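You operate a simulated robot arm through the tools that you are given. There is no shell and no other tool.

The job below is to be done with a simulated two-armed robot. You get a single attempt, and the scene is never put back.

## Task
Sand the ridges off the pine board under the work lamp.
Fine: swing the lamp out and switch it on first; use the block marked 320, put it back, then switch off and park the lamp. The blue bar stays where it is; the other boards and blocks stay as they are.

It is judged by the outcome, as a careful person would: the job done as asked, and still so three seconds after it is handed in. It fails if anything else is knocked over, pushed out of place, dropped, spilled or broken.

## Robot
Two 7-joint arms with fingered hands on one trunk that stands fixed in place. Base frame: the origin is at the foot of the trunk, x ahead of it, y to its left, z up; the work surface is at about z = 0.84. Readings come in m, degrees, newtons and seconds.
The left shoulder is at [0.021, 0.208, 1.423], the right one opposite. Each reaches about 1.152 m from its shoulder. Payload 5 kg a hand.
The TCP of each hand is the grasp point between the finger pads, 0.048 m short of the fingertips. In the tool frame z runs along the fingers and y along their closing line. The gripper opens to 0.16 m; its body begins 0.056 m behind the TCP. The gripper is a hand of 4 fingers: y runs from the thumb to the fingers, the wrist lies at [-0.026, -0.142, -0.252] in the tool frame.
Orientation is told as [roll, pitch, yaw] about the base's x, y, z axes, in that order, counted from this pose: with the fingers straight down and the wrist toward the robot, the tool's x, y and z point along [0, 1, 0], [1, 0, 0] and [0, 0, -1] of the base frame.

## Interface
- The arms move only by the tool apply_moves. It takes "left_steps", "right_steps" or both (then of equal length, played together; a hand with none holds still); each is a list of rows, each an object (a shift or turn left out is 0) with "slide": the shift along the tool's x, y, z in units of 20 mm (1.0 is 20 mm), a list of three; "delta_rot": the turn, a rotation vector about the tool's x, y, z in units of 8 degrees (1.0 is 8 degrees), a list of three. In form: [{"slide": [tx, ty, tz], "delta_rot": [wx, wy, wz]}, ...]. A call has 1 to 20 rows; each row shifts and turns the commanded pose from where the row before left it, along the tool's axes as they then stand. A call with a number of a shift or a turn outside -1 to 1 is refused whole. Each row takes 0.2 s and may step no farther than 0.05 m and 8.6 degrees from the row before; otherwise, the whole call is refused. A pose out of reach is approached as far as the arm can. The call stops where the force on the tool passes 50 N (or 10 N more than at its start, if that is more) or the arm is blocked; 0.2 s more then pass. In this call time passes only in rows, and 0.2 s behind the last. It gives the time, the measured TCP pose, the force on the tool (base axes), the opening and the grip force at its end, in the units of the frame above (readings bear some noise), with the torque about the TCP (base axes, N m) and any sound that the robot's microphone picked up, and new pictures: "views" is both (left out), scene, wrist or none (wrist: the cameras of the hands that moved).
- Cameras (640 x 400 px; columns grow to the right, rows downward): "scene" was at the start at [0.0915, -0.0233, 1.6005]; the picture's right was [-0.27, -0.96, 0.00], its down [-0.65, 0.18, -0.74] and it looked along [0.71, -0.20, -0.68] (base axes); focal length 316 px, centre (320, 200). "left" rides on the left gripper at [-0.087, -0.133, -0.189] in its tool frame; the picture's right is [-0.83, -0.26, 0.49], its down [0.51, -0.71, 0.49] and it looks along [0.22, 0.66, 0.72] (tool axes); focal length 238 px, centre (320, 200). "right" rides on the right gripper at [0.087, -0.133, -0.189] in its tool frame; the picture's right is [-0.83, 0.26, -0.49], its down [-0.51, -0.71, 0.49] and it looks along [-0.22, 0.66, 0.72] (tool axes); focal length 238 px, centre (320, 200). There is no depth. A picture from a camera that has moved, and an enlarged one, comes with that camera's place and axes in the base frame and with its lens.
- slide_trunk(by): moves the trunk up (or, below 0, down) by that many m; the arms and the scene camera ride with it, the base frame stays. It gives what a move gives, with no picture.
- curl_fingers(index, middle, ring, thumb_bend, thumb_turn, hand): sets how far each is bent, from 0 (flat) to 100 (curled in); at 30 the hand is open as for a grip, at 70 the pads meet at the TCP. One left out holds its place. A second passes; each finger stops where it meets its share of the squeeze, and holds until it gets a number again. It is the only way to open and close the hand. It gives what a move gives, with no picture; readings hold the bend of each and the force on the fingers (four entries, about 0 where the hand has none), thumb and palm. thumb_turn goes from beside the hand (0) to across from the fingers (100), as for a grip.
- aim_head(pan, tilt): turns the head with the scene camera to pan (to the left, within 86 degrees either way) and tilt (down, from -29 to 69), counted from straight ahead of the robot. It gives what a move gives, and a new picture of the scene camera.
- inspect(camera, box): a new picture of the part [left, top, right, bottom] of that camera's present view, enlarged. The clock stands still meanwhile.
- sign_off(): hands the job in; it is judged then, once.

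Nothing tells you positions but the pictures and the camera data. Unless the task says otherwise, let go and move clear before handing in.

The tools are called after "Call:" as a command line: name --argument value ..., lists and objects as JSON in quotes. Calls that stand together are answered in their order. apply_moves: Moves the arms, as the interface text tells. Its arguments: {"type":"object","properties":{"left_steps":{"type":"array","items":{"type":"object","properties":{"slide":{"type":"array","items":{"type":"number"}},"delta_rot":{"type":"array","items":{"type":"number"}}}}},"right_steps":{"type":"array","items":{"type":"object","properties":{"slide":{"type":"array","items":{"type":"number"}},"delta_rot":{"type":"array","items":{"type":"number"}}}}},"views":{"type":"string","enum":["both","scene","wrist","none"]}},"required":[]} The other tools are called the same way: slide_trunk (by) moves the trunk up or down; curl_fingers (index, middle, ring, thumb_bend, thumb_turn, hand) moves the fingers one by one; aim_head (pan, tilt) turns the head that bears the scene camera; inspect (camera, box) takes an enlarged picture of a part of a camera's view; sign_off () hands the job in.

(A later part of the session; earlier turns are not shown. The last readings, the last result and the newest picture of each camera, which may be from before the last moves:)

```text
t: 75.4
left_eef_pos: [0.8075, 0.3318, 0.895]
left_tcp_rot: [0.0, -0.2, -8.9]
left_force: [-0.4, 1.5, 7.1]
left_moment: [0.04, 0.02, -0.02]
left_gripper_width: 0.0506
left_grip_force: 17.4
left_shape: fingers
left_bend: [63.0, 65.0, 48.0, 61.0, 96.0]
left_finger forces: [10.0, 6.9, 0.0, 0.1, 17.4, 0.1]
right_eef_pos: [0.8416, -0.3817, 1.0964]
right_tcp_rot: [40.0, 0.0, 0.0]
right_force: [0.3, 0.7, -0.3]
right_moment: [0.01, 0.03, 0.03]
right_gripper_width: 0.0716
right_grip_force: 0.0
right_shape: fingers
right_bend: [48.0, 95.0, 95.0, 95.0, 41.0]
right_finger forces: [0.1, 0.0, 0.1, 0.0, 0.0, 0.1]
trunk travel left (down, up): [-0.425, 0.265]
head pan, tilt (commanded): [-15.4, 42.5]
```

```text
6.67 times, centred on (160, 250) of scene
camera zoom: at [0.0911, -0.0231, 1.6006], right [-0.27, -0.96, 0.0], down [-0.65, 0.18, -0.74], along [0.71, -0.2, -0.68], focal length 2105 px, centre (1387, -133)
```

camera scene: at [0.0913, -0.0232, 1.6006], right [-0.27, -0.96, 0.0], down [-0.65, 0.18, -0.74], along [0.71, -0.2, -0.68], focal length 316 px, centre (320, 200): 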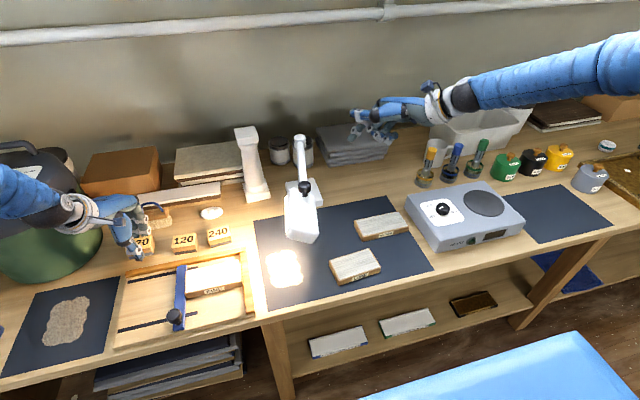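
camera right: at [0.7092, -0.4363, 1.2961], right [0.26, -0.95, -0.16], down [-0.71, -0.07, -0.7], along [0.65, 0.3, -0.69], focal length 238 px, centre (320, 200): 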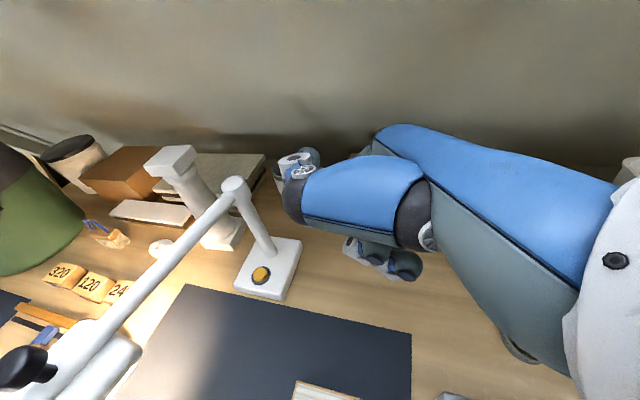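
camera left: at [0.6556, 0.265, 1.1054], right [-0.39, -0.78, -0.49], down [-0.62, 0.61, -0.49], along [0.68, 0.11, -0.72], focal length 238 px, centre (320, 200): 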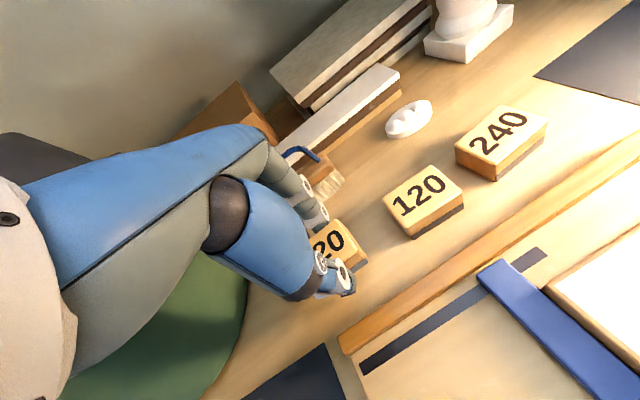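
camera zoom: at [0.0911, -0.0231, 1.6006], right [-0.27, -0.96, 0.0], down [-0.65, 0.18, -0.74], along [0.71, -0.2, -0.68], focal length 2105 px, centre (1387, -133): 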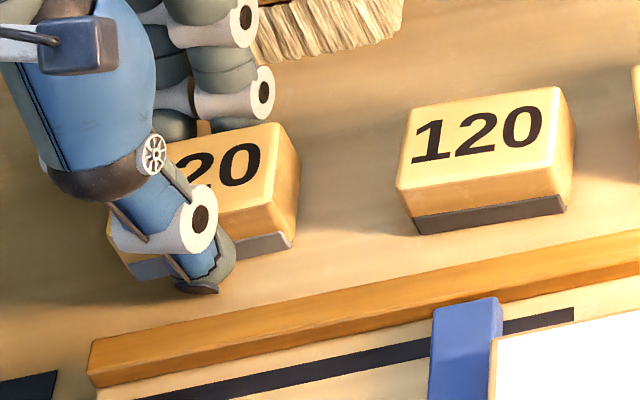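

The block is on the table (7 N) and matches its original outline within about 1-2 mm. Releasing gently.

Call:
curl_fingers --hand "left" --index 58 --middle 60 --thumb_bend 55

Call:
curl_fingers --hand "left" --index 46 --middle 46 --ring 46 --thumb_bend 46

Call:
inspect --camera "scene" --box '[115, 220, 205, 280]'

Call:
inspect --camera "left" --box '[260, 180, 420, 340]'

```text
t: 76.4
left_eef_pos: [0.8067, 0.3318, 0.8939]
left_tcp_rot: [-0.1, 0.0, -9.0]
left_force: [-1.2, 1.1, 6.8]
left_moment: [-0.07, -0.16, -0.02]
left_gripper_width: 0.0638
left_grip_force: 3.4
left_shape: fingers
left_bend: [58.0, 60.0, 48.0, 55.0, 97.0]
left_finger forces: [5.7, 1.4, 0.1, 0.1, 0.0, 0.0]
right_eef_pos: [0.8419, -0.3817, 1.0974]
right_tcp_rot: [39.9, -0.1, 0.0]
right_force: [0.2, 0.3, 0.3]
right_moment: [0.04, -0.03, 0.02]
right_gripper_width: 0.0721
right_grip_force: 0.1
right_shape: fingers
right_bend: [48.0, 95.0, 95.0, 95.0, 41.0]
right_finger forces: [0.0, 0.0, 0.0, 0.0, 0.0, 0.0]
trunk travel left (down, up): [-0.425, 0.265]
head pan, tilt (commanded): [-15.4, 42.5]
```

```text
t: 77.4
left_eef_pos: [0.8077, 0.3312, 0.8954]
left_tcp_rot: [0.0, -0.1, -9.0]
left_force: [-3.7, 0.6, 9.8]
left_moment: [0.02, -0.4, 0.0]
left_gripper_width: 0.1069
left_grip_force: 5.3
left_shape: fingers
left_bend: [46.0, 47.0, 46.0, 46.0, 97.0]
left_finger forces: [0.0, 10.6, 0.0, 0.1, 0.0, 0.1]
right_eef_pos: [0.8415, -0.3821, 1.0979]
right_tcp_rot: [40.0, 0.0, 0.0]
right_force: [0.1, -0.6, -0.2]
right_moment: [0.02, 0.03, 0.02]
right_gripper_width: 0.0719
right_grip_force: 0.0
right_shape: fingers
right_bend: [48.0, 95.0, 95.0, 95.0, 41.0]
right_finger forces: [0.0, 0.0, 0.0, 0.0, 0.0, 0.0]
trunk travel left (down, up): [-0.425, 0.265]
head pan, tilt (commanded): [-15.4, 42.5]
```

```text
6.67 times, centred on (160, 250) of scene
camera zoom: at [0.0905, -0.0236, 1.6006], right [-0.27, -0.96, 0.0], down [-0.65, 0.18, -0.74], along [0.71, -0.2, -0.68], focal length 2105 px, centre (1387, -133)
```

zoom: 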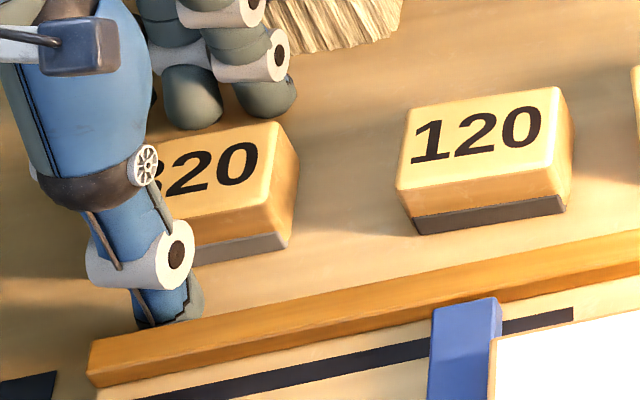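

```text
2.50 times, centred on (340, 260) of left
camera zoom: at [0.6621, 0.2663, 1.0833], right [-0.39, -0.78, -0.49], down [-0.62, 0.61, -0.49], along [0.68, 0.11, -0.72], focal length 596 px, centre (270, 50)
```

zoom: 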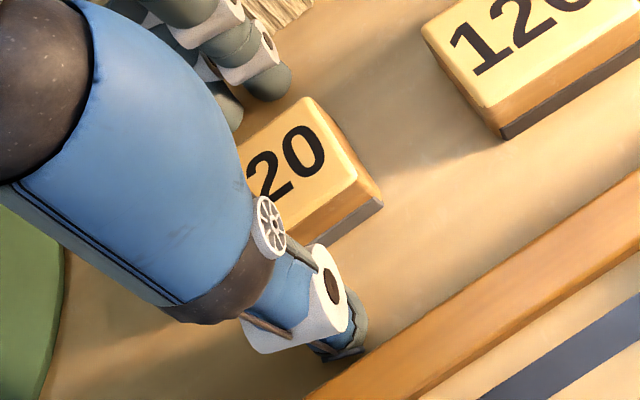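

The block is released in place; a fingertip is pressing the table, so I'll lift straight up away from it.

Call:
apply_moves --left_steps '[{"slide": [0, 0, -0.4]}, {"slide": [0, 0, -0.8]}, {"slide": [0, 0, -1]}, {"slide": [0, 0, -1]}, {"slide": [0, 0, -1]}, {"slide": [0, 0, -1]}, {"slide": [0, 0, -1]}, {"slide": [0, 0, -1]}]' --views "both"

Call:
inspect --camera "scene" --box '[115, 220, 205, 280]'

```text
t: 79.2
left_eef_pos: [0.8072, 0.3322, 1.0359]
left_tcp_rot: [0.0, 0.1, -9.0]
left_force: [-0.3, -0.1, -0.1]
left_moment: [0.01, -0.1, 0.03]
left_gripper_width: 0.107
left_grip_force: 0.0
left_shape: fingers
left_bend: [46.0, 46.0, 46.0, 46.0, 97.0]
left_finger forces: [0.0, 0.0, 0.0, 0.0, 0.0, 0.1]
right_eef_pos: [0.8418, -0.3824, 1.0969]
right_tcp_rot: [40.0, 0.1, 0.1]
right_force: [-0.3, 0.0, 0.3]
right_moment: [0.02, -0.02, 0.0]
right_gripper_width: 0.0718
right_grip_force: 0.2
right_shape: fingers
right_bend: [48.0, 95.0, 95.0, 95.0, 41.0]
right_finger forces: [0.0, 0.1, 0.0, 0.0, 0.0, 0.1]
trunk travel left (down, up): [-0.425, 0.265]
head pan, tilt (commanded): [-15.4, 42.5]
camera scene: at [0.0911, -0.0234, 1.6005], right [-0.27, -0.96, 0.0], down [-0.65, 0.18, -0.74], along [0.71, -0.2, -0.68], focal length 316 px, centre (320, 200)
camera left: at [0.6631, 0.2681, 1.2257], right [-0.39, -0.78, -0.49], down [-0.62, 0.61, -0.49], along [0.68, 0.11, -0.72], focal length 238 px, centre (320, 200)
```

scene: 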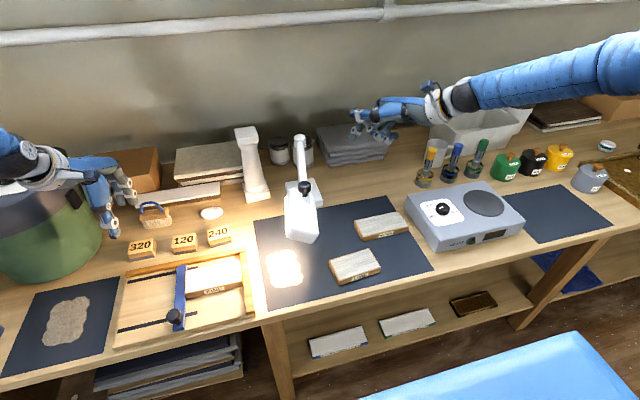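
left: 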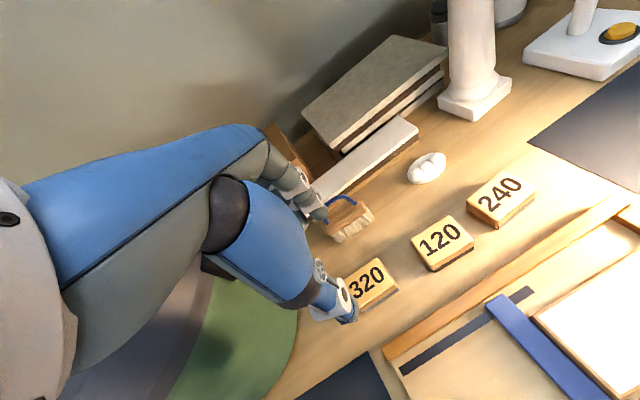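

```text
6.67 times, centred on (160, 250) of scene
camera zoom: at [0.0911, -0.0234, 1.6005], right [-0.27, -0.96, 0.0], down [-0.65, 0.18, -0.74], along [0.71, -0.2, -0.68], focal length 2105 px, centre (1387, -133)
```

zoom: 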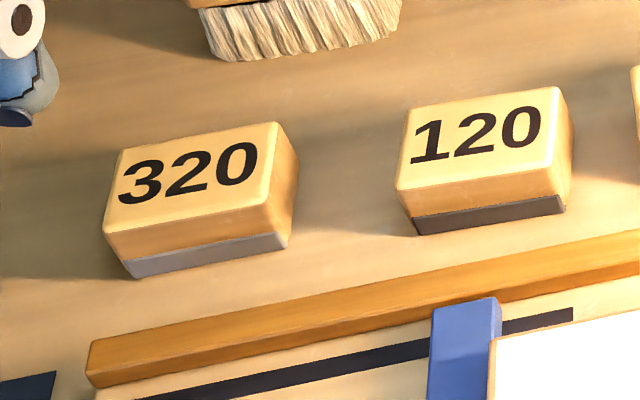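

Block 320 is back within about 2 mm of where it was. Now I'll move the left hand clear and bring the right index finger back toward the lamp button along the same line as before.

Call:
apply_moves --left_steps '[{"slide": [0, 0, -1]}, {"slide": [0, 0, -1]}, {"slide": [0, 0, -1]}, {"slide": [0, -0.5, -1]}, {"slide": [0, -1, -1]}, {"slide": [0, -1, -1]}, {"slide": [0, -1, -1]}, {"slide": [0, -1, -1]}, {"slide": [0, -1, -1]}, {"slide": [0, -1, -1]}]' --right_steps '[{"slide": [0, 0, 1]}, {"slide": [0, 0, 1]}, {"slide": [0, 0, 1]}, {"slide": [0, 0, 1]}, {"slide": [0, 0, 1]}, {"slide": [0, 0, 1]}, {"slide": [0, 0, 1]}, {"slide": [0, 0, 1]}, {"slide": [0, 0, 1]}, {"slide": [0, 0, 1]}]' --views "both"

Call:
inspect --camera "scene" --box '[280, 120, 400, 230]'

```text
t: 81.4
left_eef_pos: [0.68, 0.3487, 1.2396]
left_tcp_rot: [0.0, 0.0, -8.9]
left_force: [-0.2, -0.1, -0.5]
left_moment: [-0.04, -0.11, 0.01]
left_gripper_width: 0.107
left_grip_force: 0.1
left_shape: fingers
left_bend: [46.0, 46.0, 46.0, 46.0, 97.0]
left_finger forces: [0.0, 0.0, 0.0, 0.0, 0.1, 0.0]
right_eef_pos: [0.8437, -0.2542, 0.9438]
right_tcp_rot: [40.0, -0.1, -0.1]
right_force: [0.8, -1.4, 1.5]
right_moment: [0.01, 0.09, 0.07]
right_gripper_width: 0.072
right_grip_force: 0.0
right_shape: fingers
right_bend: [48.0, 95.0, 95.0, 95.0, 41.0]
right_finger forces: [0.1, 0.0, 0.1, 0.1, 0.0, 0.0]
trunk travel left (down, up): [-0.425, 0.265]
head pan, tilt (commanded): [-15.4, 42.5]
camera scene: at [0.0903, -0.0229, 1.6006], right [-0.27, -0.96, 0.0], down [-0.65, 0.18, -0.74], along [0.71, -0.2, -0.68], focal length 316 px, centre (320, 200)
camera right: at [0.7098, -0.3087, 1.1426], right [0.26, -0.95, -0.16], down [-0.71, -0.07, -0.7], along [0.66, 0.3, -0.69], focal length 238 px, centre (320, 200)
camera left: at [0.5351, 0.2842, 1.429], right [-0.39, -0.78, -0.49], down [-0.62, 0.61, -0.49], along [0.68, 0.11, -0.72], focal length 238 px, centre (320, 200)
```

scene: 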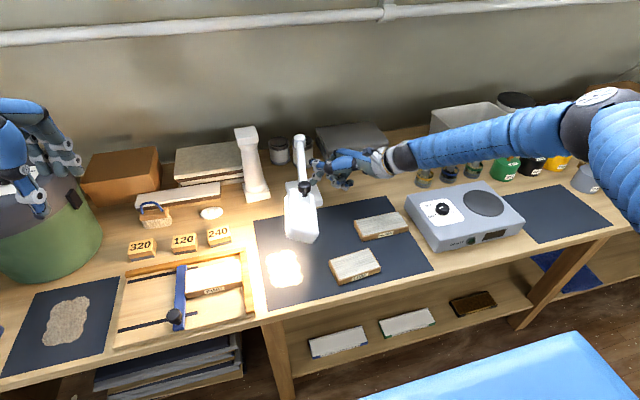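
right: 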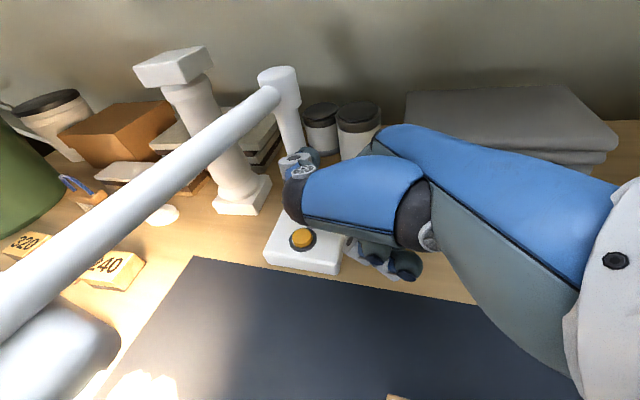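
left: 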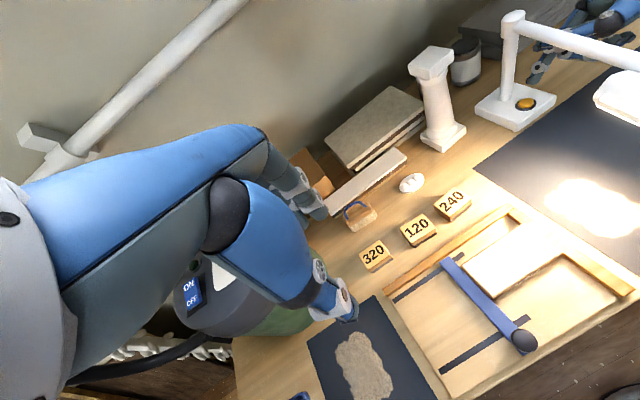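

```text
3.64 times, centred on (340, 175) of scene
camera zoom: at [0.0903, -0.0229, 1.6006], right [-0.27, -0.96, 0.0], down [-0.65, 0.18, -0.74], along [0.71, -0.2, -0.68], focal length 1148 px, centre (247, 291)
```

zoom: 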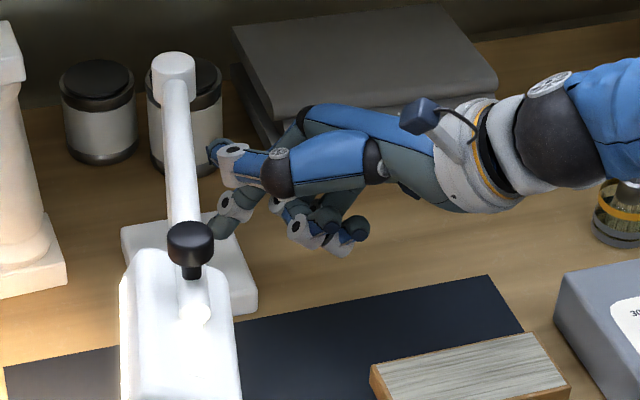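

Before switching off, I'll take a last close look at the board under the raking light.

Call:
inspect --camera "left" --box '[440, 210, 600, 330]'

Call:
inspect --camera "scene" --box '[170, 235, 260, 305]'

```text
3.33 times, centred on (520, 270) of left
camera zoom: at [0.5351, 0.2842, 1.429], right [-0.39, -0.78, -0.49], down [-0.62, 0.61, -0.49], along [0.68, 0.11, -0.72], focal length 794 px, centre (-347, -33)
```

zoom: 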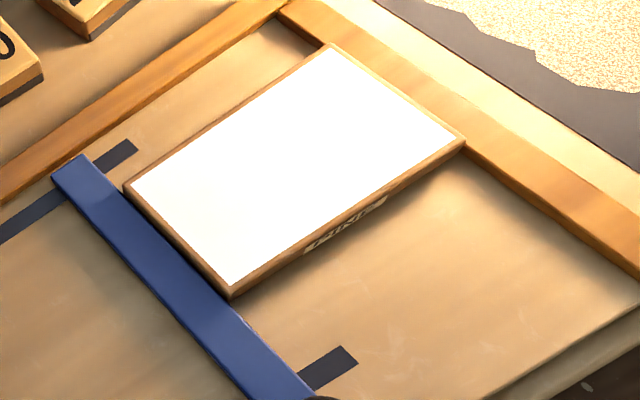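

```text
5.71 times, centred on (215, 270) of scene
camera zoom: at [0.0903, -0.0229, 1.6006], right [-0.27, -0.96, 0.0], down [-0.65, 0.18, -0.74], along [0.71, -0.2, -0.68], focal length 1804 px, centre (920, -200)
```

zoom: 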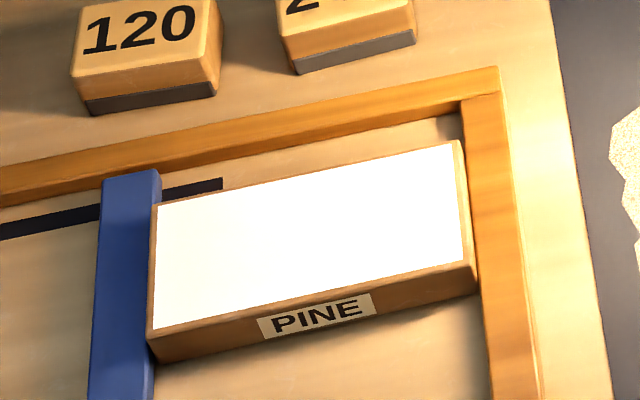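

The board face shows no ridges and the bar is exactly where it was. Now pressing the button to switch the lamp off.

Call:
apply_moves --right_steps '[{"slide": [0, 0, 0.7]}, {"slide": [0, 0, 0.5]}, {"slide": [0, 0, 0.3]}]' --views "none"

```text
t: 82.2
left_eef_pos: [0.6818, 0.3488, 1.2403]
left_tcp_rot: [0.0, -0.1, -9.1]
left_force: [0.4, -0.1, 0.0]
left_moment: [-0.04, -0.01, 0.01]
left_gripper_width: 0.1072
left_grip_force: 0.1
left_shape: fingers
left_bend: [46.0, 46.0, 46.0, 46.0, 97.0]
left_finger forces: [0.0, 0.0, 0.0, 0.0, 0.0, 0.0]
right_eef_pos: [0.8421, -0.2343, 0.9197]
right_tcp_rot: [40.0, 0.0, 0.0]
right_force: [-0.5, -1.0, 0.7]
right_moment: [-0.02, 0.0, -0.03]
right_gripper_width: 0.072
right_grip_force: 0.0
right_shape: fingers
right_bend: [48.0, 95.0, 95.0, 95.0, 41.0]
right_finger forces: [0.6, 0.0, 0.0, 0.1, 0.1, 0.0]
trunk travel left (down, up): [-0.425, 0.265]
head pan, tilt (commanded): [-15.4, 42.5]
```

Call:
apply_moves --right_steps '[{"slide": [0, 0, 0.3]}, {"slide": [0, 0, 0.2]}]' --views "scene"

```text
t: 82.8
left_eef_pos: [0.6804, 0.348, 1.2401]
left_tcp_rot: [0.0, 0.0, -9.0]
left_force: [-0.8, -0.6, 0.1]
left_moment: [0.03, 0.0, -0.02]
left_gripper_width: 0.107
left_grip_force: 0.1
left_shape: fingers
left_bend: [46.0, 46.0, 46.0, 46.0, 97.0]
left_finger forces: [0.1, 0.0, 0.1, 0.1, 0.1, 0.0]
right_eef_pos: [0.8415, -0.2284, 0.9129]
right_tcp_rot: [40.0, -0.1, -0.2]
right_force: [-0.6, -6.0, 9.2]
right_moment: [0.1, -0.52, -0.36]
right_gripper_width: 0.0719
right_grip_force: 4.4
right_shape: fingers
right_bend: [48.0, 95.0, 95.0, 95.0, 41.0]
right_finger forces: [8.9, 0.0, 0.1, 0.0, 0.1, 0.0]
trunk travel left (down, up): [-0.425, 0.265]
head pan, tilt (commanded): [-15.4, 42.5]
heard: click
camera scene: at [0.0903, -0.0237, 1.6007], right [-0.27, -0.96, 0.0], down [-0.65, 0.18, -0.74], along [0.71, -0.2, -0.68], focal length 316 px, centre (320, 200)
```

scene: 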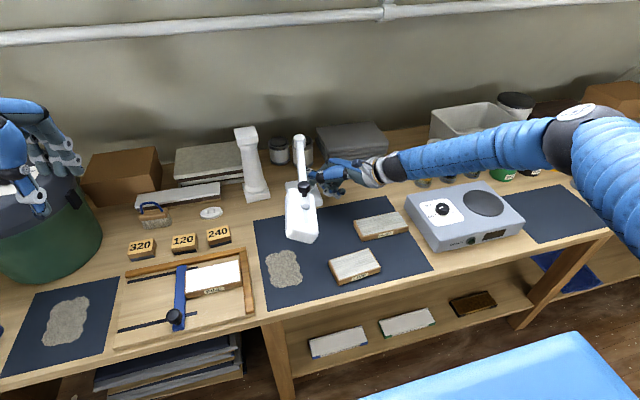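

Click: the lamp is off. I'll withdraw the finger along the same line, then raise and level the right hand for parking the lamp.

Call:
apply_moves --right_steps '[{"slide": [0, 0, -1]}, {"slide": [0, 0, -1]}, {"slide": [0, 0, -1]}, {"slide": [0, 0, -1]}, {"slide": [0, 0, -1]}, {"slide": [0, 0, -1]}, {"slide": [0, 0, -1]}, {"slide": [0, 0, -1]}, {"slide": [0, 0, -1]}, {"slide": [0, 0, -1]}, {"slide": [0, 0, -1]}, {"slide": [0, 0, -1]}, {"slide": [0, 0, -1]}, {"slide": [0, 0, -1]}, {"slide": [0, 0, -1], "delta_rot": [0, -1, 0]}, {"slide": [0, 0, -1], "delta_rot": [0, -1, 0]}, {"slide": [0, 0, -1], "delta_rot": [0, -1, 0]}, {"delta_rot": [0, -1, 0]}, {"delta_rot": [0, -1, 0]}]' --views "both"

Call:
curl_fingers --hand "right" --index 95 --middle 95 --ring 95 --thumb_bend 40 --thumb_turn 98

Call:
inspect --camera "scene" --box '[280, 0, 480, 220]'

```text
t: 86.8
left_eef_pos: [0.6824, 0.3511, 1.2388]
left_tcp_rot: [-0.1, 0.0, -9.0]
left_force: [0.5, 1.6, -0.7]
left_moment: [-0.17, 0.0, -0.06]
left_gripper_width: 0.1069
left_grip_force: 0.1
left_shape: fingers
left_bend: [46.0, 46.0, 46.0, 46.0, 97.0]
left_finger forces: [0.1, 0.0, 0.0, 0.1, 0.1, 0.1]
right_eef_pos: [0.8427, -0.438, 1.1768]
right_tcp_rot: [-0.3, 0.0, -0.1]
right_force: [-0.3, -0.1, 0.7]
right_moment: [-0.03, -0.04, 0.0]
right_gripper_width: 0.0719
right_grip_force: 0.1
right_shape: fingers
right_bend: [48.0, 95.0, 95.0, 95.0, 41.0]
right_finger forces: [0.0, 0.0, 0.0, 0.1, 0.0, 0.0]
trunk travel left (down, up): [-0.425, 0.265]
head pan, tilt (commanded): [-15.4, 42.5]
camera scene: at [0.0917, -0.0204, 1.6005], right [-0.27, -0.96, 0.0], down [-0.65, 0.18, -0.74], along [0.71, -0.2, -0.68], focal length 316 px, centre (320, 200)
camera right: at [0.7097, -0.35, 1.3651], right [0.26, -0.83, 0.49], down [-0.71, -0.51, -0.49], along [0.65, -0.22, -0.72], focal length 238 px, centre (320, 200)
```

scene: 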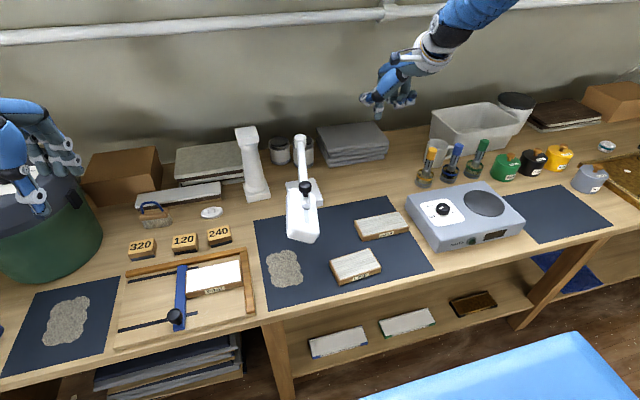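
right: 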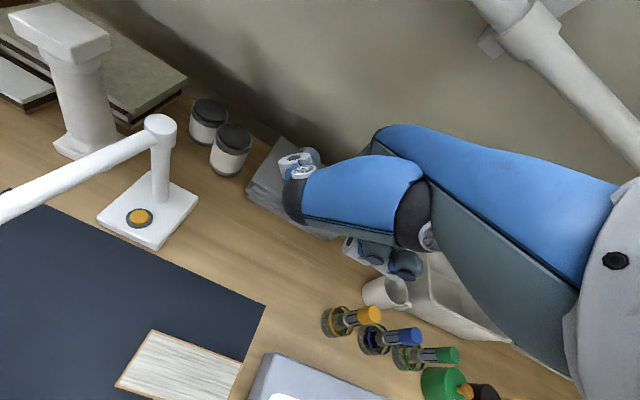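

```text
t: 87.8
left_eef_pos: [0.6805, 0.3499, 1.2394]
left_tcp_rot: [-0.1, 0.0, -9.0]
left_force: [0.0, 0.4, 0.3]
left_moment: [-0.02, 0.0, 0.01]
left_gripper_width: 0.1069
left_grip_force: 0.1
left_shape: fingers
left_bend: [46.0, 46.0, 46.0, 46.0, 97.0]
left_finger forces: [0.0, 0.0, 0.0, 0.0, 0.0, 0.0]
right_eef_pos: [0.8426, -0.4375, 1.1759]
right_tcp_rot: [0.1, 0.0, 0.0]
right_force: [0.9, 0.6, 0.1]
right_moment: [-0.02, 0.03, 0.0]
right_gripper_width: 0.0865
right_grip_force: 0.0
right_shape: fingers
right_bend: [95.0, 95.0, 95.0, 40.0, 97.0]
right_finger forces: [0.0, 0.0, 0.2, 0.0, 0.0, 0.0]
trunk travel left (down, up): [-0.425, 0.265]
head pan, tilt (commanded): [-15.4, 42.5]
```

```text
1.82 times, centred on (380, 110) of scene
camera zoom: at [0.0916, -0.0226, 1.6005], right [-0.27, -0.96, 0.0], down [-0.65, 0.18, -0.74], along [0.71, -0.2, -0.68], focal length 574 px, centre (211, 364)
```

zoom: 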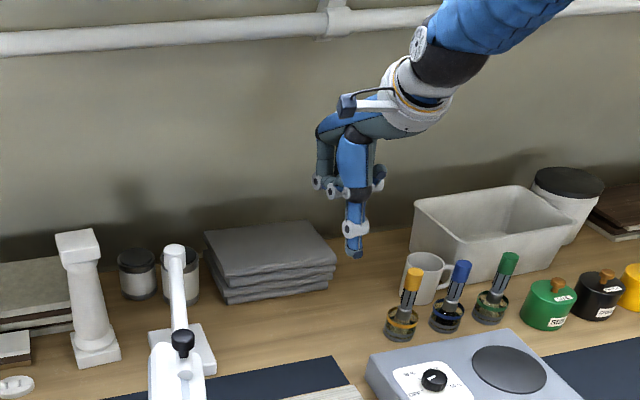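

The thumb now hangs well below the curled fingers and can act as a peg to push the lamp arm back. I'll raise, yaw to -30° and move above the left side of the lamp arm.

Call:
apply_moves --right_steps '[{"slide": [0, 0, -0.9], "delta_rot": [0, 0, 0.94]}, {"slide": [0, 0, -0.9], "delta_rot": [0, 0, 0.94]}, {"slide": [0, 0, -0.9], "delta_rot": [0, 0, 0.94]}, {"slide": [0, 0, -0.9], "delta_rot": [0, 0, 0.93]}, {"slide": [0.899, -0.626, 0]}, {"slide": [0.899, -0.626, 0]}, {"slide": [0.899, -0.626, 0]}, {"slide": [0.899, -0.626, 0]}, {"slide": [0.899, -0.626, 0]}, {"slide": [0.899, -0.626, 0]}, {"slide": [0.899, -0.626, 0]}, {"slide": [0.899, -0.626, 0]}, {"slide": [0.899, -0.626, 0]}, {"slide": [0.899, -0.626, 0]}, {"slide": [0.899, -0.626, 0]}, {"slide": [0.899, -0.626, 0]}, {"slide": [0.899, -0.626, 0]}, {"slide": [0.899, -0.626, 0]}]' --views "both"

Call:
inspect --camera "scene" --box '[230, 40, 370, 240]'

Call:
inspect --camera "right" --box '[160, 140, 460, 400]'

```text
t: 91.6
left_eef_pos: [0.6812, 0.3502, 1.2395]
left_tcp_rot: [0.0, 0.0, -9.0]
left_force: [-0.2, 0.2, -0.6]
left_moment: [-0.07, 0.01, -0.03]
left_gripper_width: 0.1071
left_grip_force: 0.1
left_shape: fingers
left_bend: [46.0, 46.0, 46.0, 46.0, 97.0]
left_finger forces: [0.0, 0.0, 0.0, 0.0, 0.1, 0.0]
right_eef_pos: [0.8166, -0.1323, 1.2503]
right_tcp_rot: [0.0, 0.0, -30.0]
right_force: [0.1, 0.8, -0.2]
right_moment: [-0.02, 0.01, -0.03]
right_gripper_width: 0.0865
right_grip_force: 0.0
right_shape: fingers
right_bend: [95.0, 95.0, 95.0, 40.0, 97.0]
right_finger forces: [0.0, 0.0, 0.0, 0.0, 0.0, 0.0]
trunk travel left (down, up): [-0.425, 0.265]
head pan, tilt (commanded): [-15.4, 42.5]
camera scene: at [0.0916, -0.0219, 1.6005], right [-0.27, -0.96, 0.0], down [-0.65, 0.18, -0.74], along [0.71, -0.2, -0.68], focal length 316 px, centre (320, 200)
camera right: at [0.7458, 0.0099, 1.4386], right [-0.19, -0.85, 0.49], down [-0.87, -0.08, -0.49], along [0.46, -0.52, -0.72], focal length 238 px, centre (320, 200)
```

scene: 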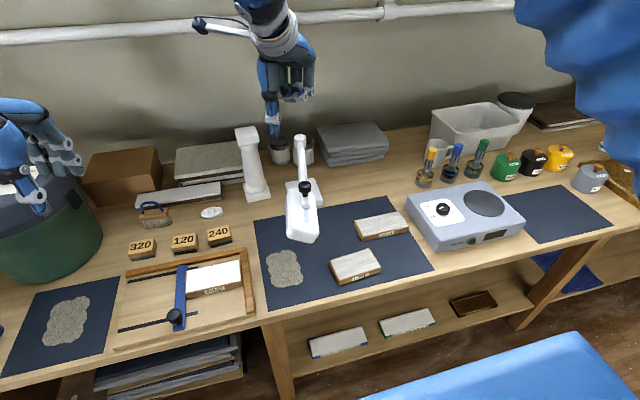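
right: 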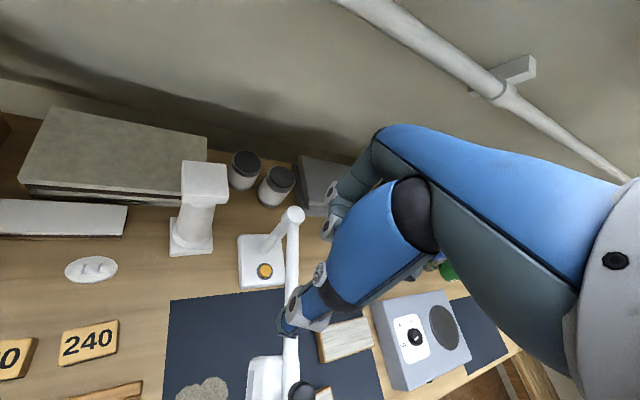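

```text
2.00 times, centred on (300, 140) of scene
camera zoom: at [0.0916, -0.0219, 1.6005], right [-0.27, -0.96, 0.0], down [-0.65, 0.18, -0.74], along [0.71, -0.2, -0.68], focal length 632 px, centre (360, 320)
```

zoom: 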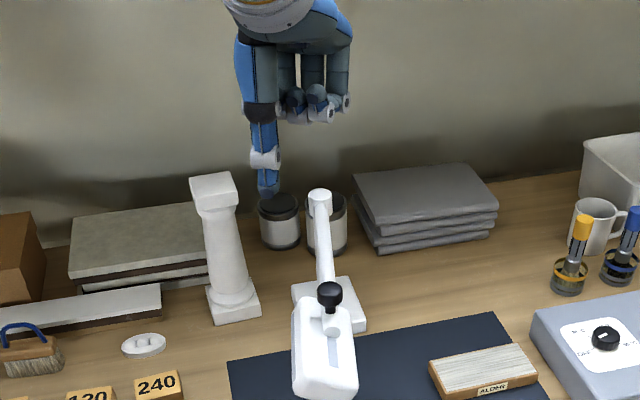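

```text
1.54 times, centred on (310, 270) of right
camera zoom: at [0.7458, 0.0099, 1.4386], right [-0.19, -0.85, 0.49], down [-0.87, -0.08, -0.49], along [0.46, -0.52, -0.72], focal length 367 px, centre (335, 92)
```

zoom: 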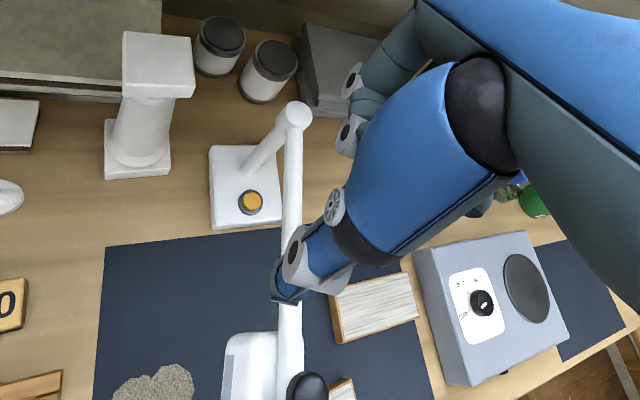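

The thumb is about 7 cm to the left of the lamp arm and clear of the column. Lowering beside the arm.

Call:
apply_moves --right_steps '[{"slide": [0, 0, 1]}, {"slide": [0, 0, 1]}, {"slide": [0, 0, 1]}, {"slide": [0, 0, 1]}, {"slide": [0, 0, 1]}, {"slide": [0, 0, 1]}, {"slide": [0, 0, 1]}, {"slide": [0, 0, 1]}]' --views "both"

Call:
inspect --camera "scene" --box '[230, 80, 370, 250]'

Call:
inspect --camera "right" --box '[160, 140, 460, 400]'

```text
t: 93.4
left_eef_pos: [0.6824, 0.3493, 1.2385]
left_tcp_rot: [0.0, 0.1, -9.0]
left_force: [0.1, -0.1, -0.2]
left_moment: [0.01, 0.02, -0.03]
left_gripper_width: 0.1072
left_grip_force: 0.0
left_shape: fingers
left_bend: [46.0, 46.0, 46.0, 46.0, 97.0]
left_finger forces: [0.0, 0.1, 0.0, 0.1, 0.1, 0.0]
right_eef_pos: [0.8182, -0.1324, 1.0899]
right_tcp_rot: [-0.1, 0.0, -30.0]
right_force: [0.4, -0.6, 0.1]
right_moment: [0.02, 0.06, 0.03]
right_gripper_width: 0.0864
right_grip_force: 0.1
right_shape: fingers
right_bend: [95.0, 95.0, 95.0, 40.0, 97.0]
right_finger forces: [0.0, 0.1, 0.0, 0.0, 0.0, 0.0]
trunk travel left (down, up): [-0.425, 0.265]
head pan, tilt (commanded): [-15.4, 42.5]
camera scene: at [0.0924, -0.023, 1.6004], right [-0.27, -0.96, 0.0], down [-0.65, 0.18, -0.74], along [0.71, -0.2, -0.68], focal length 316 px, centre (320, 200)
camera right: at [0.7473, 0.0102, 1.2784], right [-0.19, -0.85, 0.49], down [-0.87, -0.08, -0.49], along [0.46, -0.52, -0.72], focal length 238 px, centre (320, 200)
```

scene: 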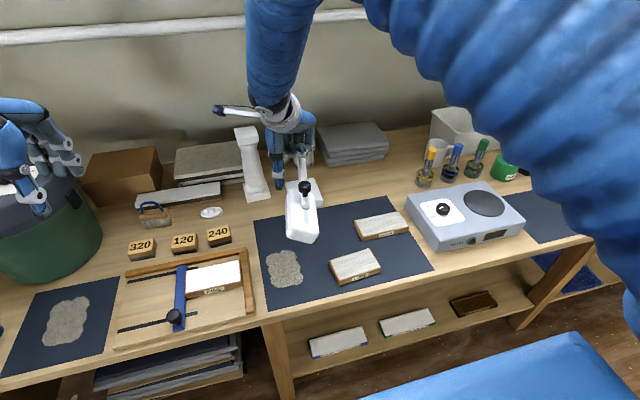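
right: 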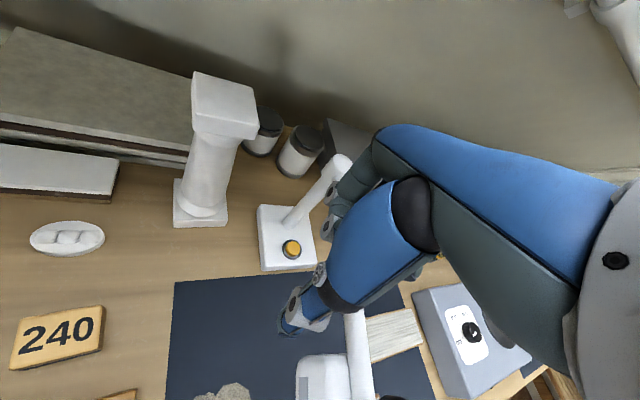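

```text
2.35 times, centred on (300, 165) of scene
camera zoom: at [0.0924, -0.023, 1.6004], right [-0.27, -0.96, 0.0], down [-0.65, 0.18, -0.74], along [0.71, -0.2, -0.68], focal length 743 px, centre (367, 282)
```

zoom: 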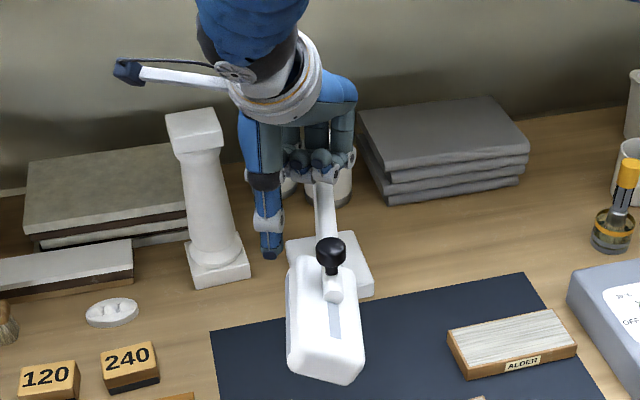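

```text
1.54 times, centred on (310, 270) of right
camera zoom: at [0.7473, 0.0102, 1.2784], right [-0.19, -0.85, 0.49], down [-0.87, -0.08, -0.49], along [0.46, -0.52, -0.72], focal length 367 px, centre (335, 92)
```

zoom: 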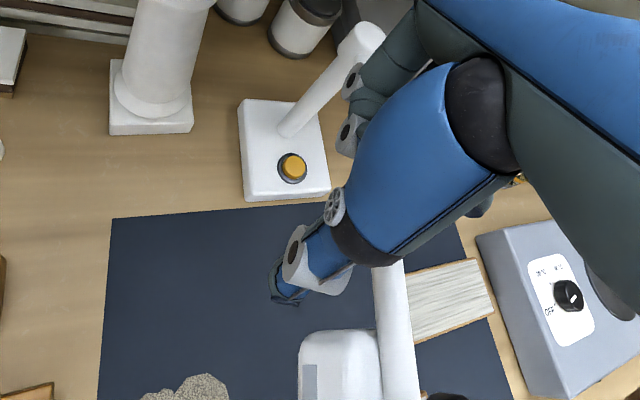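

The thumb hangs beside the arm with nothing else near. I'll bring it into contact and push the lamp arm back along its arc, checking early.

Call:
apply_moves --right_steps '[{"slide": [-0.88, 0.62, 0]}, {"slide": [-0.88, 0.62, 0]}, {"slide": [-0.885, 0.246, 0]}, {"slide": [-0.858, 0.33, 0]}, {"slide": [-0.822, 0.411, 0]}]' --views "both"

Call:
inspect --camera "scene" --box '[230, 100, 370, 260]'

```text
t: 94.6
left_eef_pos: [0.681, 0.3488, 1.2388]
left_tcp_rot: [0.0, 0.0, -9.0]
left_force: [-0.8, 0.4, 0.6]
left_moment: [0.03, 0.0, 0.03]
left_gripper_width: 0.1073
left_grip_force: 0.0
left_shape: fingers
left_bend: [46.0, 46.0, 46.0, 46.0, 97.0]
left_finger forces: [0.1, 0.1, 0.0, 0.0, 0.1, 0.0]
right_eef_pos: [0.8121, -0.2305, 1.092]
right_tcp_rot: [0.0, 0.1, -30.0]
right_force: [0.1, -0.1, -0.6]
right_moment: [0.01, 0.0, 0.03]
right_gripper_width: 0.0868
right_grip_force: 0.0
right_shape: fingers
right_bend: [95.0, 95.0, 95.0, 40.0, 97.0]
right_finger forces: [0.1, 0.0, 0.0, 0.0, 0.0, 0.1]
trunk travel left (down, up): [-0.425, 0.265]
head pan, tilt (commanded): [-15.4, 42.5]
camera scene: at [0.0915, -0.0236, 1.6005], right [-0.27, -0.96, 0.0], down [-0.65, 0.18, -0.74], along [0.71, -0.2, -0.68], focal length 316 px, centre (320, 200)
camera right: at [0.7412, -0.0878, 1.2788], right [-0.19, -0.85, 0.49], down [-0.87, -0.08, -0.49], along [0.46, -0.52, -0.72], focal length 238 px, centre (320, 200)
```

scene: 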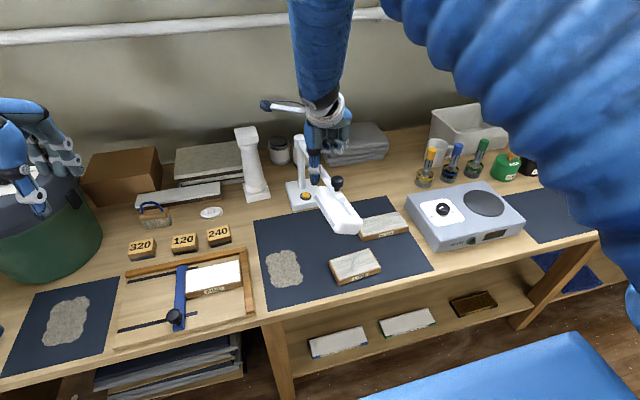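
right: 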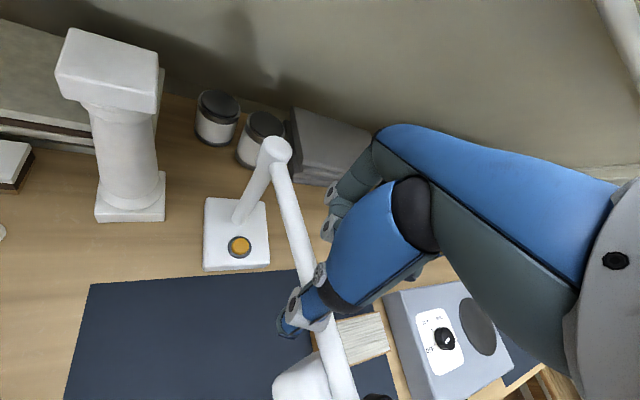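

```text
2.50 times, centred on (300, 180) of scene
camera zoom: at [0.0915, -0.0236, 1.6005], right [-0.27, -0.96, 0.0], down [-0.65, 0.18, -0.74], along [0.71, -0.2, -0.68], focal length 790 px, centre (370, 250)
```

zoom: 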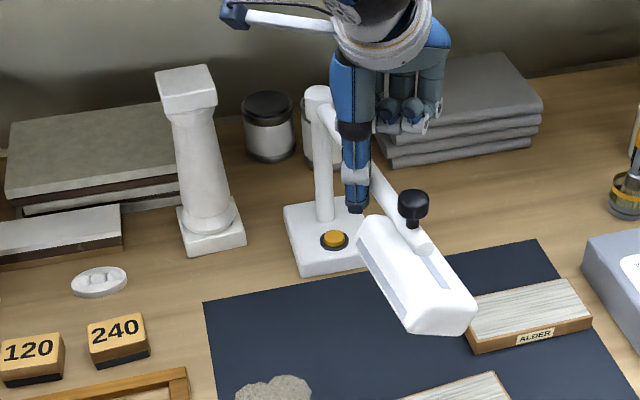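

The lamp arm follows the thumb with almost no force (now about 83° out). Continuing along the arc.

Call:
apply_moves --right_steps '[{"slide": [-0.779, 0.488, 0]}, {"slide": [-0.729, 0.56, 0]}, {"slide": [-0.672, 0.627, 0]}, {"slide": [-0.608, 0.689, 0]}, {"slide": [-0.54, 0.744, 0]}, {"slide": [-0.466, 0.792, 0]}, {"slide": [-0.388, 0.833, 0]}]' --views "both"

Call:
inspect --camera "scene" --box '[270, 90, 430, 240]'

```text
t: 96.2
left_eef_pos: [0.682, 0.3486, 1.2395]
left_tcp_rot: [0.0, 0.2, -8.9]
left_force: [-0.5, -0.5, -0.7]
left_moment: [0.01, 0.06, -0.03]
left_gripper_width: 0.107
left_grip_force: 0.0
left_shape: fingers
left_bend: [46.0, 46.0, 46.0, 46.0, 97.0]
left_finger forces: [0.0, 0.0, 0.0, 0.0, 0.0, 0.1]
right_eef_pos: [0.8515, -0.3495, 1.088]
right_tcp_rot: [-0.1, 0.1, -30.0]
right_force: [0.7, -0.1, -0.3]
right_moment: [0.03, -0.03, 0.02]
right_gripper_width: 0.0867
right_grip_force: 0.0
right_shape: fingers
right_bend: [95.0, 95.0, 95.0, 40.0, 97.0]
right_finger forces: [0.0, 0.0, 0.0, 0.0, 0.0, 0.0]
trunk travel left (down, up): [-0.425, 0.265]
head pan, tilt (commanded): [-15.4, 42.5]
camera scene: at [0.0922, -0.0239, 1.6004], right [-0.27, -0.96, 0.0], down [-0.65, 0.18, -0.74], along [0.71, -0.2, -0.68], focal length 316 px, centre (320, 200)
camera right: at [0.7803, -0.2084, 1.2765], right [-0.19, -0.85, 0.49], down [-0.87, -0.08, -0.49], along [0.46, -0.52, -0.72], focal length 238 px, centre (320, 200)
```

scene: 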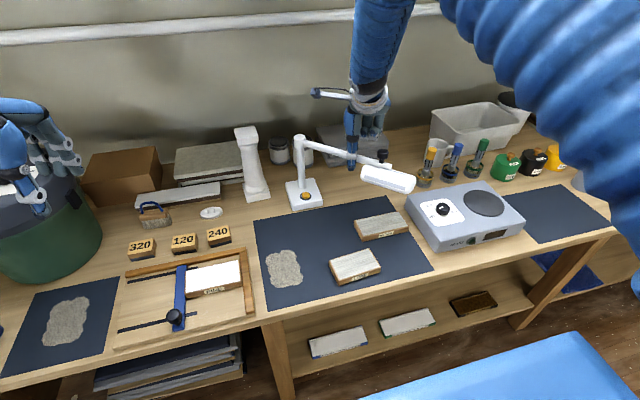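
right: 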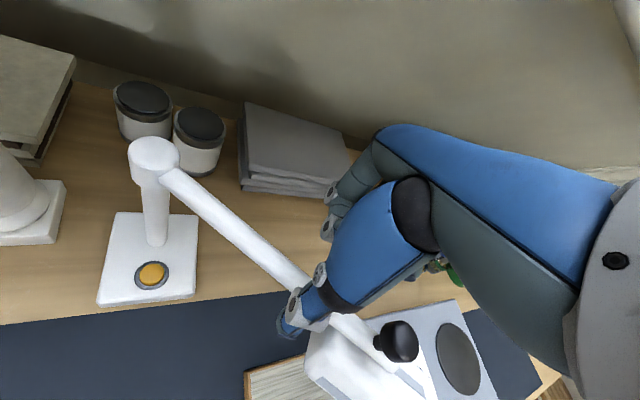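

```text
2.67 times, centred on (350, 165) of scene
camera zoom: at [0.0922, -0.0239, 1.6004], right [-0.27, -0.96, 0.0], down [-0.65, 0.18, -0.74], along [0.71, -0.2, -0.68], focal length 842 px, centre (240, 293)
```

zoom: 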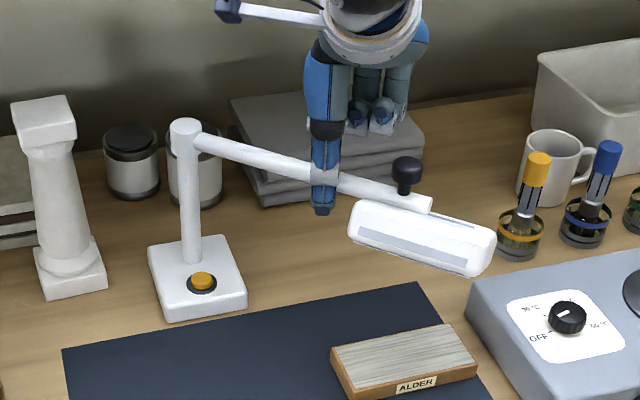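

The lamp is about 44° from parked now. Continuing.

Call:
apply_moves --right_steps '[{"slide": [-0.306, 0.867, 0]}, {"slide": [-0.222, 0.892, 0]}, {"slide": [-0.135, 0.909, 0]}, {"slide": [-0.047, 0.918, 0]}, {"slide": [0.041, 0.918, 0]}]' --views "both"

Call:
inspect --camera "scene" --box '[270, 80, 430, 230]'

```text
t: 97.4
left_eef_pos: [0.6818, 0.349, 1.2392]
left_tcp_rot: [0.1, 0.2, -9.0]
left_force: [0.2, -1.0, 0.6]
left_moment: [0.06, 0.05, 0.02]
left_gripper_width: 0.1069
left_grip_force: 0.1
left_shape: fingers
left_bend: [46.0, 46.0, 46.0, 46.0, 97.0]
left_finger forces: [0.0, 0.0, 0.0, 0.0, 0.0, 0.1]
right_eef_pos: [0.9237, -0.4077, 1.0884]
right_tcp_rot: [0.0, 0.0, -30.1]
right_force: [0.8, -1.1, -0.9]
right_moment: [0.02, 0.06, 0.04]
right_gripper_width: 0.0868
right_grip_force: 0.0
right_shape: fingers
right_bend: [95.0, 95.0, 95.0, 40.0, 97.0]
right_finger forces: [0.0, 0.1, 0.0, 0.1, 0.0, 0.0]
trunk travel left (down, up): [-0.425, 0.265]
head pan, tilt (commanded): [-15.4, 42.5]
camera scene: at [0.0924, -0.0235, 1.6004], right [-0.27, -0.96, 0.0], down [-0.65, 0.18, -0.74], along [0.71, -0.2, -0.68], focal length 316 px, centre (320, 200)
camera right: at [0.853, -0.2654, 1.2771], right [-0.19, -0.85, 0.49], down [-0.87, -0.08, -0.49], along [0.46, -0.52, -0.72], focal length 238 px, centre (320, 200)
```

scene: 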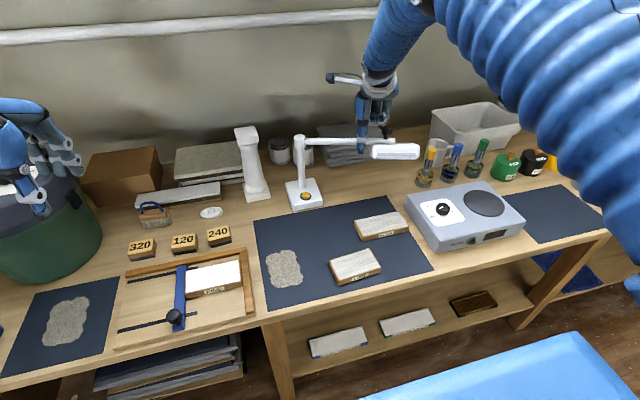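
right: 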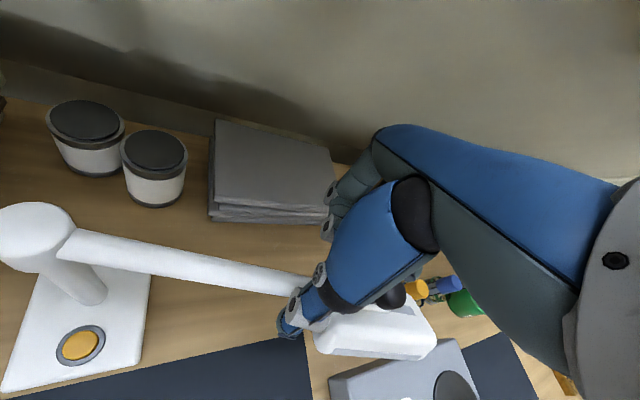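

```text
2.67 times, centred on (350, 155) of scene
camera zoom: at [0.0924, -0.0235, 1.6004], right [-0.27, -0.96, 0.0], down [-0.65, 0.18, -0.74], along [0.71, -0.2, -0.68], focal length 842 px, centre (240, 320)
```

zoom: 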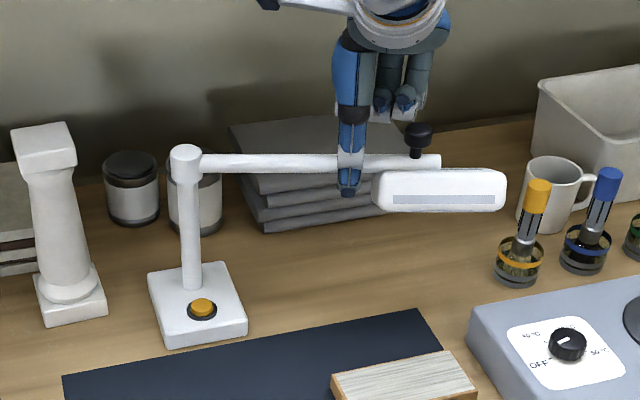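

About 16° left to the parked position. I'll push the last part in small steps, watching for the stop.

Call:
apply_moves --right_steps '[{"slide": [0.152, 0.906, 0]}, {"slide": [0.239, 0.888, 0]}]' --views "none"

Call:
apply_moves --right_steps '[{"slide": [0.17, 0.45, 0]}]' --views "scene"

Call:
inspect --camera "scene" --box '[270, 80, 430, 230]'

```text
t: 98.0
left_eef_pos: [0.6811, 0.3503, 1.2395]
left_tcp_rot: [0.0, 0.0, -9.0]
left_force: [0.4, -0.9, -0.3]
left_moment: [-0.02, 0.03, 0.01]
left_gripper_width: 0.1068
left_grip_force: 0.0
left_shape: fingers
left_bend: [46.0, 46.0, 46.0, 46.0, 97.0]
left_finger forces: [0.0, 0.0, 0.0, 0.1, 0.0, 0.0]
right_eef_pos: [0.9587, -0.4156, 1.0907]
right_tcp_rot: [0.0, -0.1, -30.0]
right_force: [-0.3, 1.6, 3.1]
right_moment: [-0.06, 0.19, 0.08]
right_gripper_width: 0.0876
right_grip_force: 2.7
right_shape: fingers
right_bend: [95.0, 95.0, 95.0, 39.0, 97.0]
right_finger forces: [0.0, 0.0, 3.2, 0.0, 1.8, 0.0]
trunk travel left (down, up): [-0.425, 0.265]
head pan, tilt (commanded): [-15.4, 42.5]
```

```text
t: 98.4
left_eef_pos: [0.681, 0.3498, 1.2396]
left_tcp_rot: [-0.1, 0.1, -9.0]
left_force: [-0.8, -0.2, -0.8]
left_moment: [-0.03, 0.07, -0.03]
left_gripper_width: 0.1069
left_grip_force: 0.1
left_shape: fingers
left_bend: [46.0, 46.0, 46.0, 46.0, 97.0]
left_finger forces: [0.0, 0.0, 0.0, 0.0, 0.0, 0.1]
right_eef_pos: [0.9682, -0.4176, 1.0896]
right_tcp_rot: [0.0, 0.0, -30.0]
right_force: [0.3, 1.7, 6.3]
right_moment: [-0.11, 0.37, 0.15]
right_gripper_width: 0.0881
right_grip_force: 3.9
right_shape: fingers
right_bend: [95.0, 95.0, 95.0, 38.0, 97.0]
right_finger forces: [0.0, 0.1, 5.5, 0.1, 3.1, 0.0]
trunk travel left (down, up): [-0.425, 0.265]
head pan, tilt (commanded): [-15.4, 42.5]
camera scene: at [0.092, -0.0227, 1.6006], right [-0.27, -0.96, 0.0], down [-0.65, 0.18, -0.74], along [0.71, -0.2, -0.68], focal length 316 px, centre (320, 200)
```

scene: 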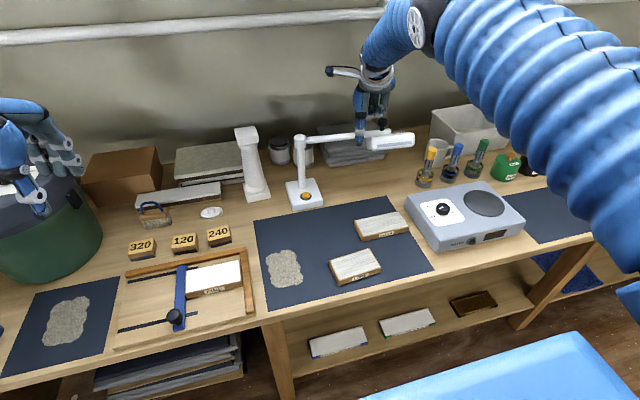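

```text
2.67 times, centred on (350, 155) of scene
camera zoom: at [0.092, -0.0227, 1.6006], right [-0.27, -0.96, 0.0], down [-0.65, 0.18, -0.74], along [0.71, -0.2, -0.68], focal length 842 px, centre (240, 320)
```

zoom: 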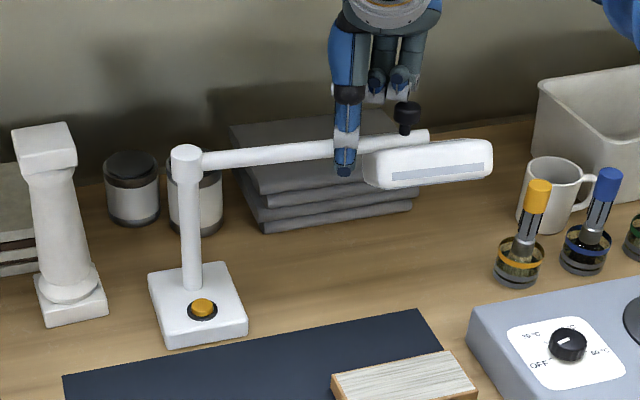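

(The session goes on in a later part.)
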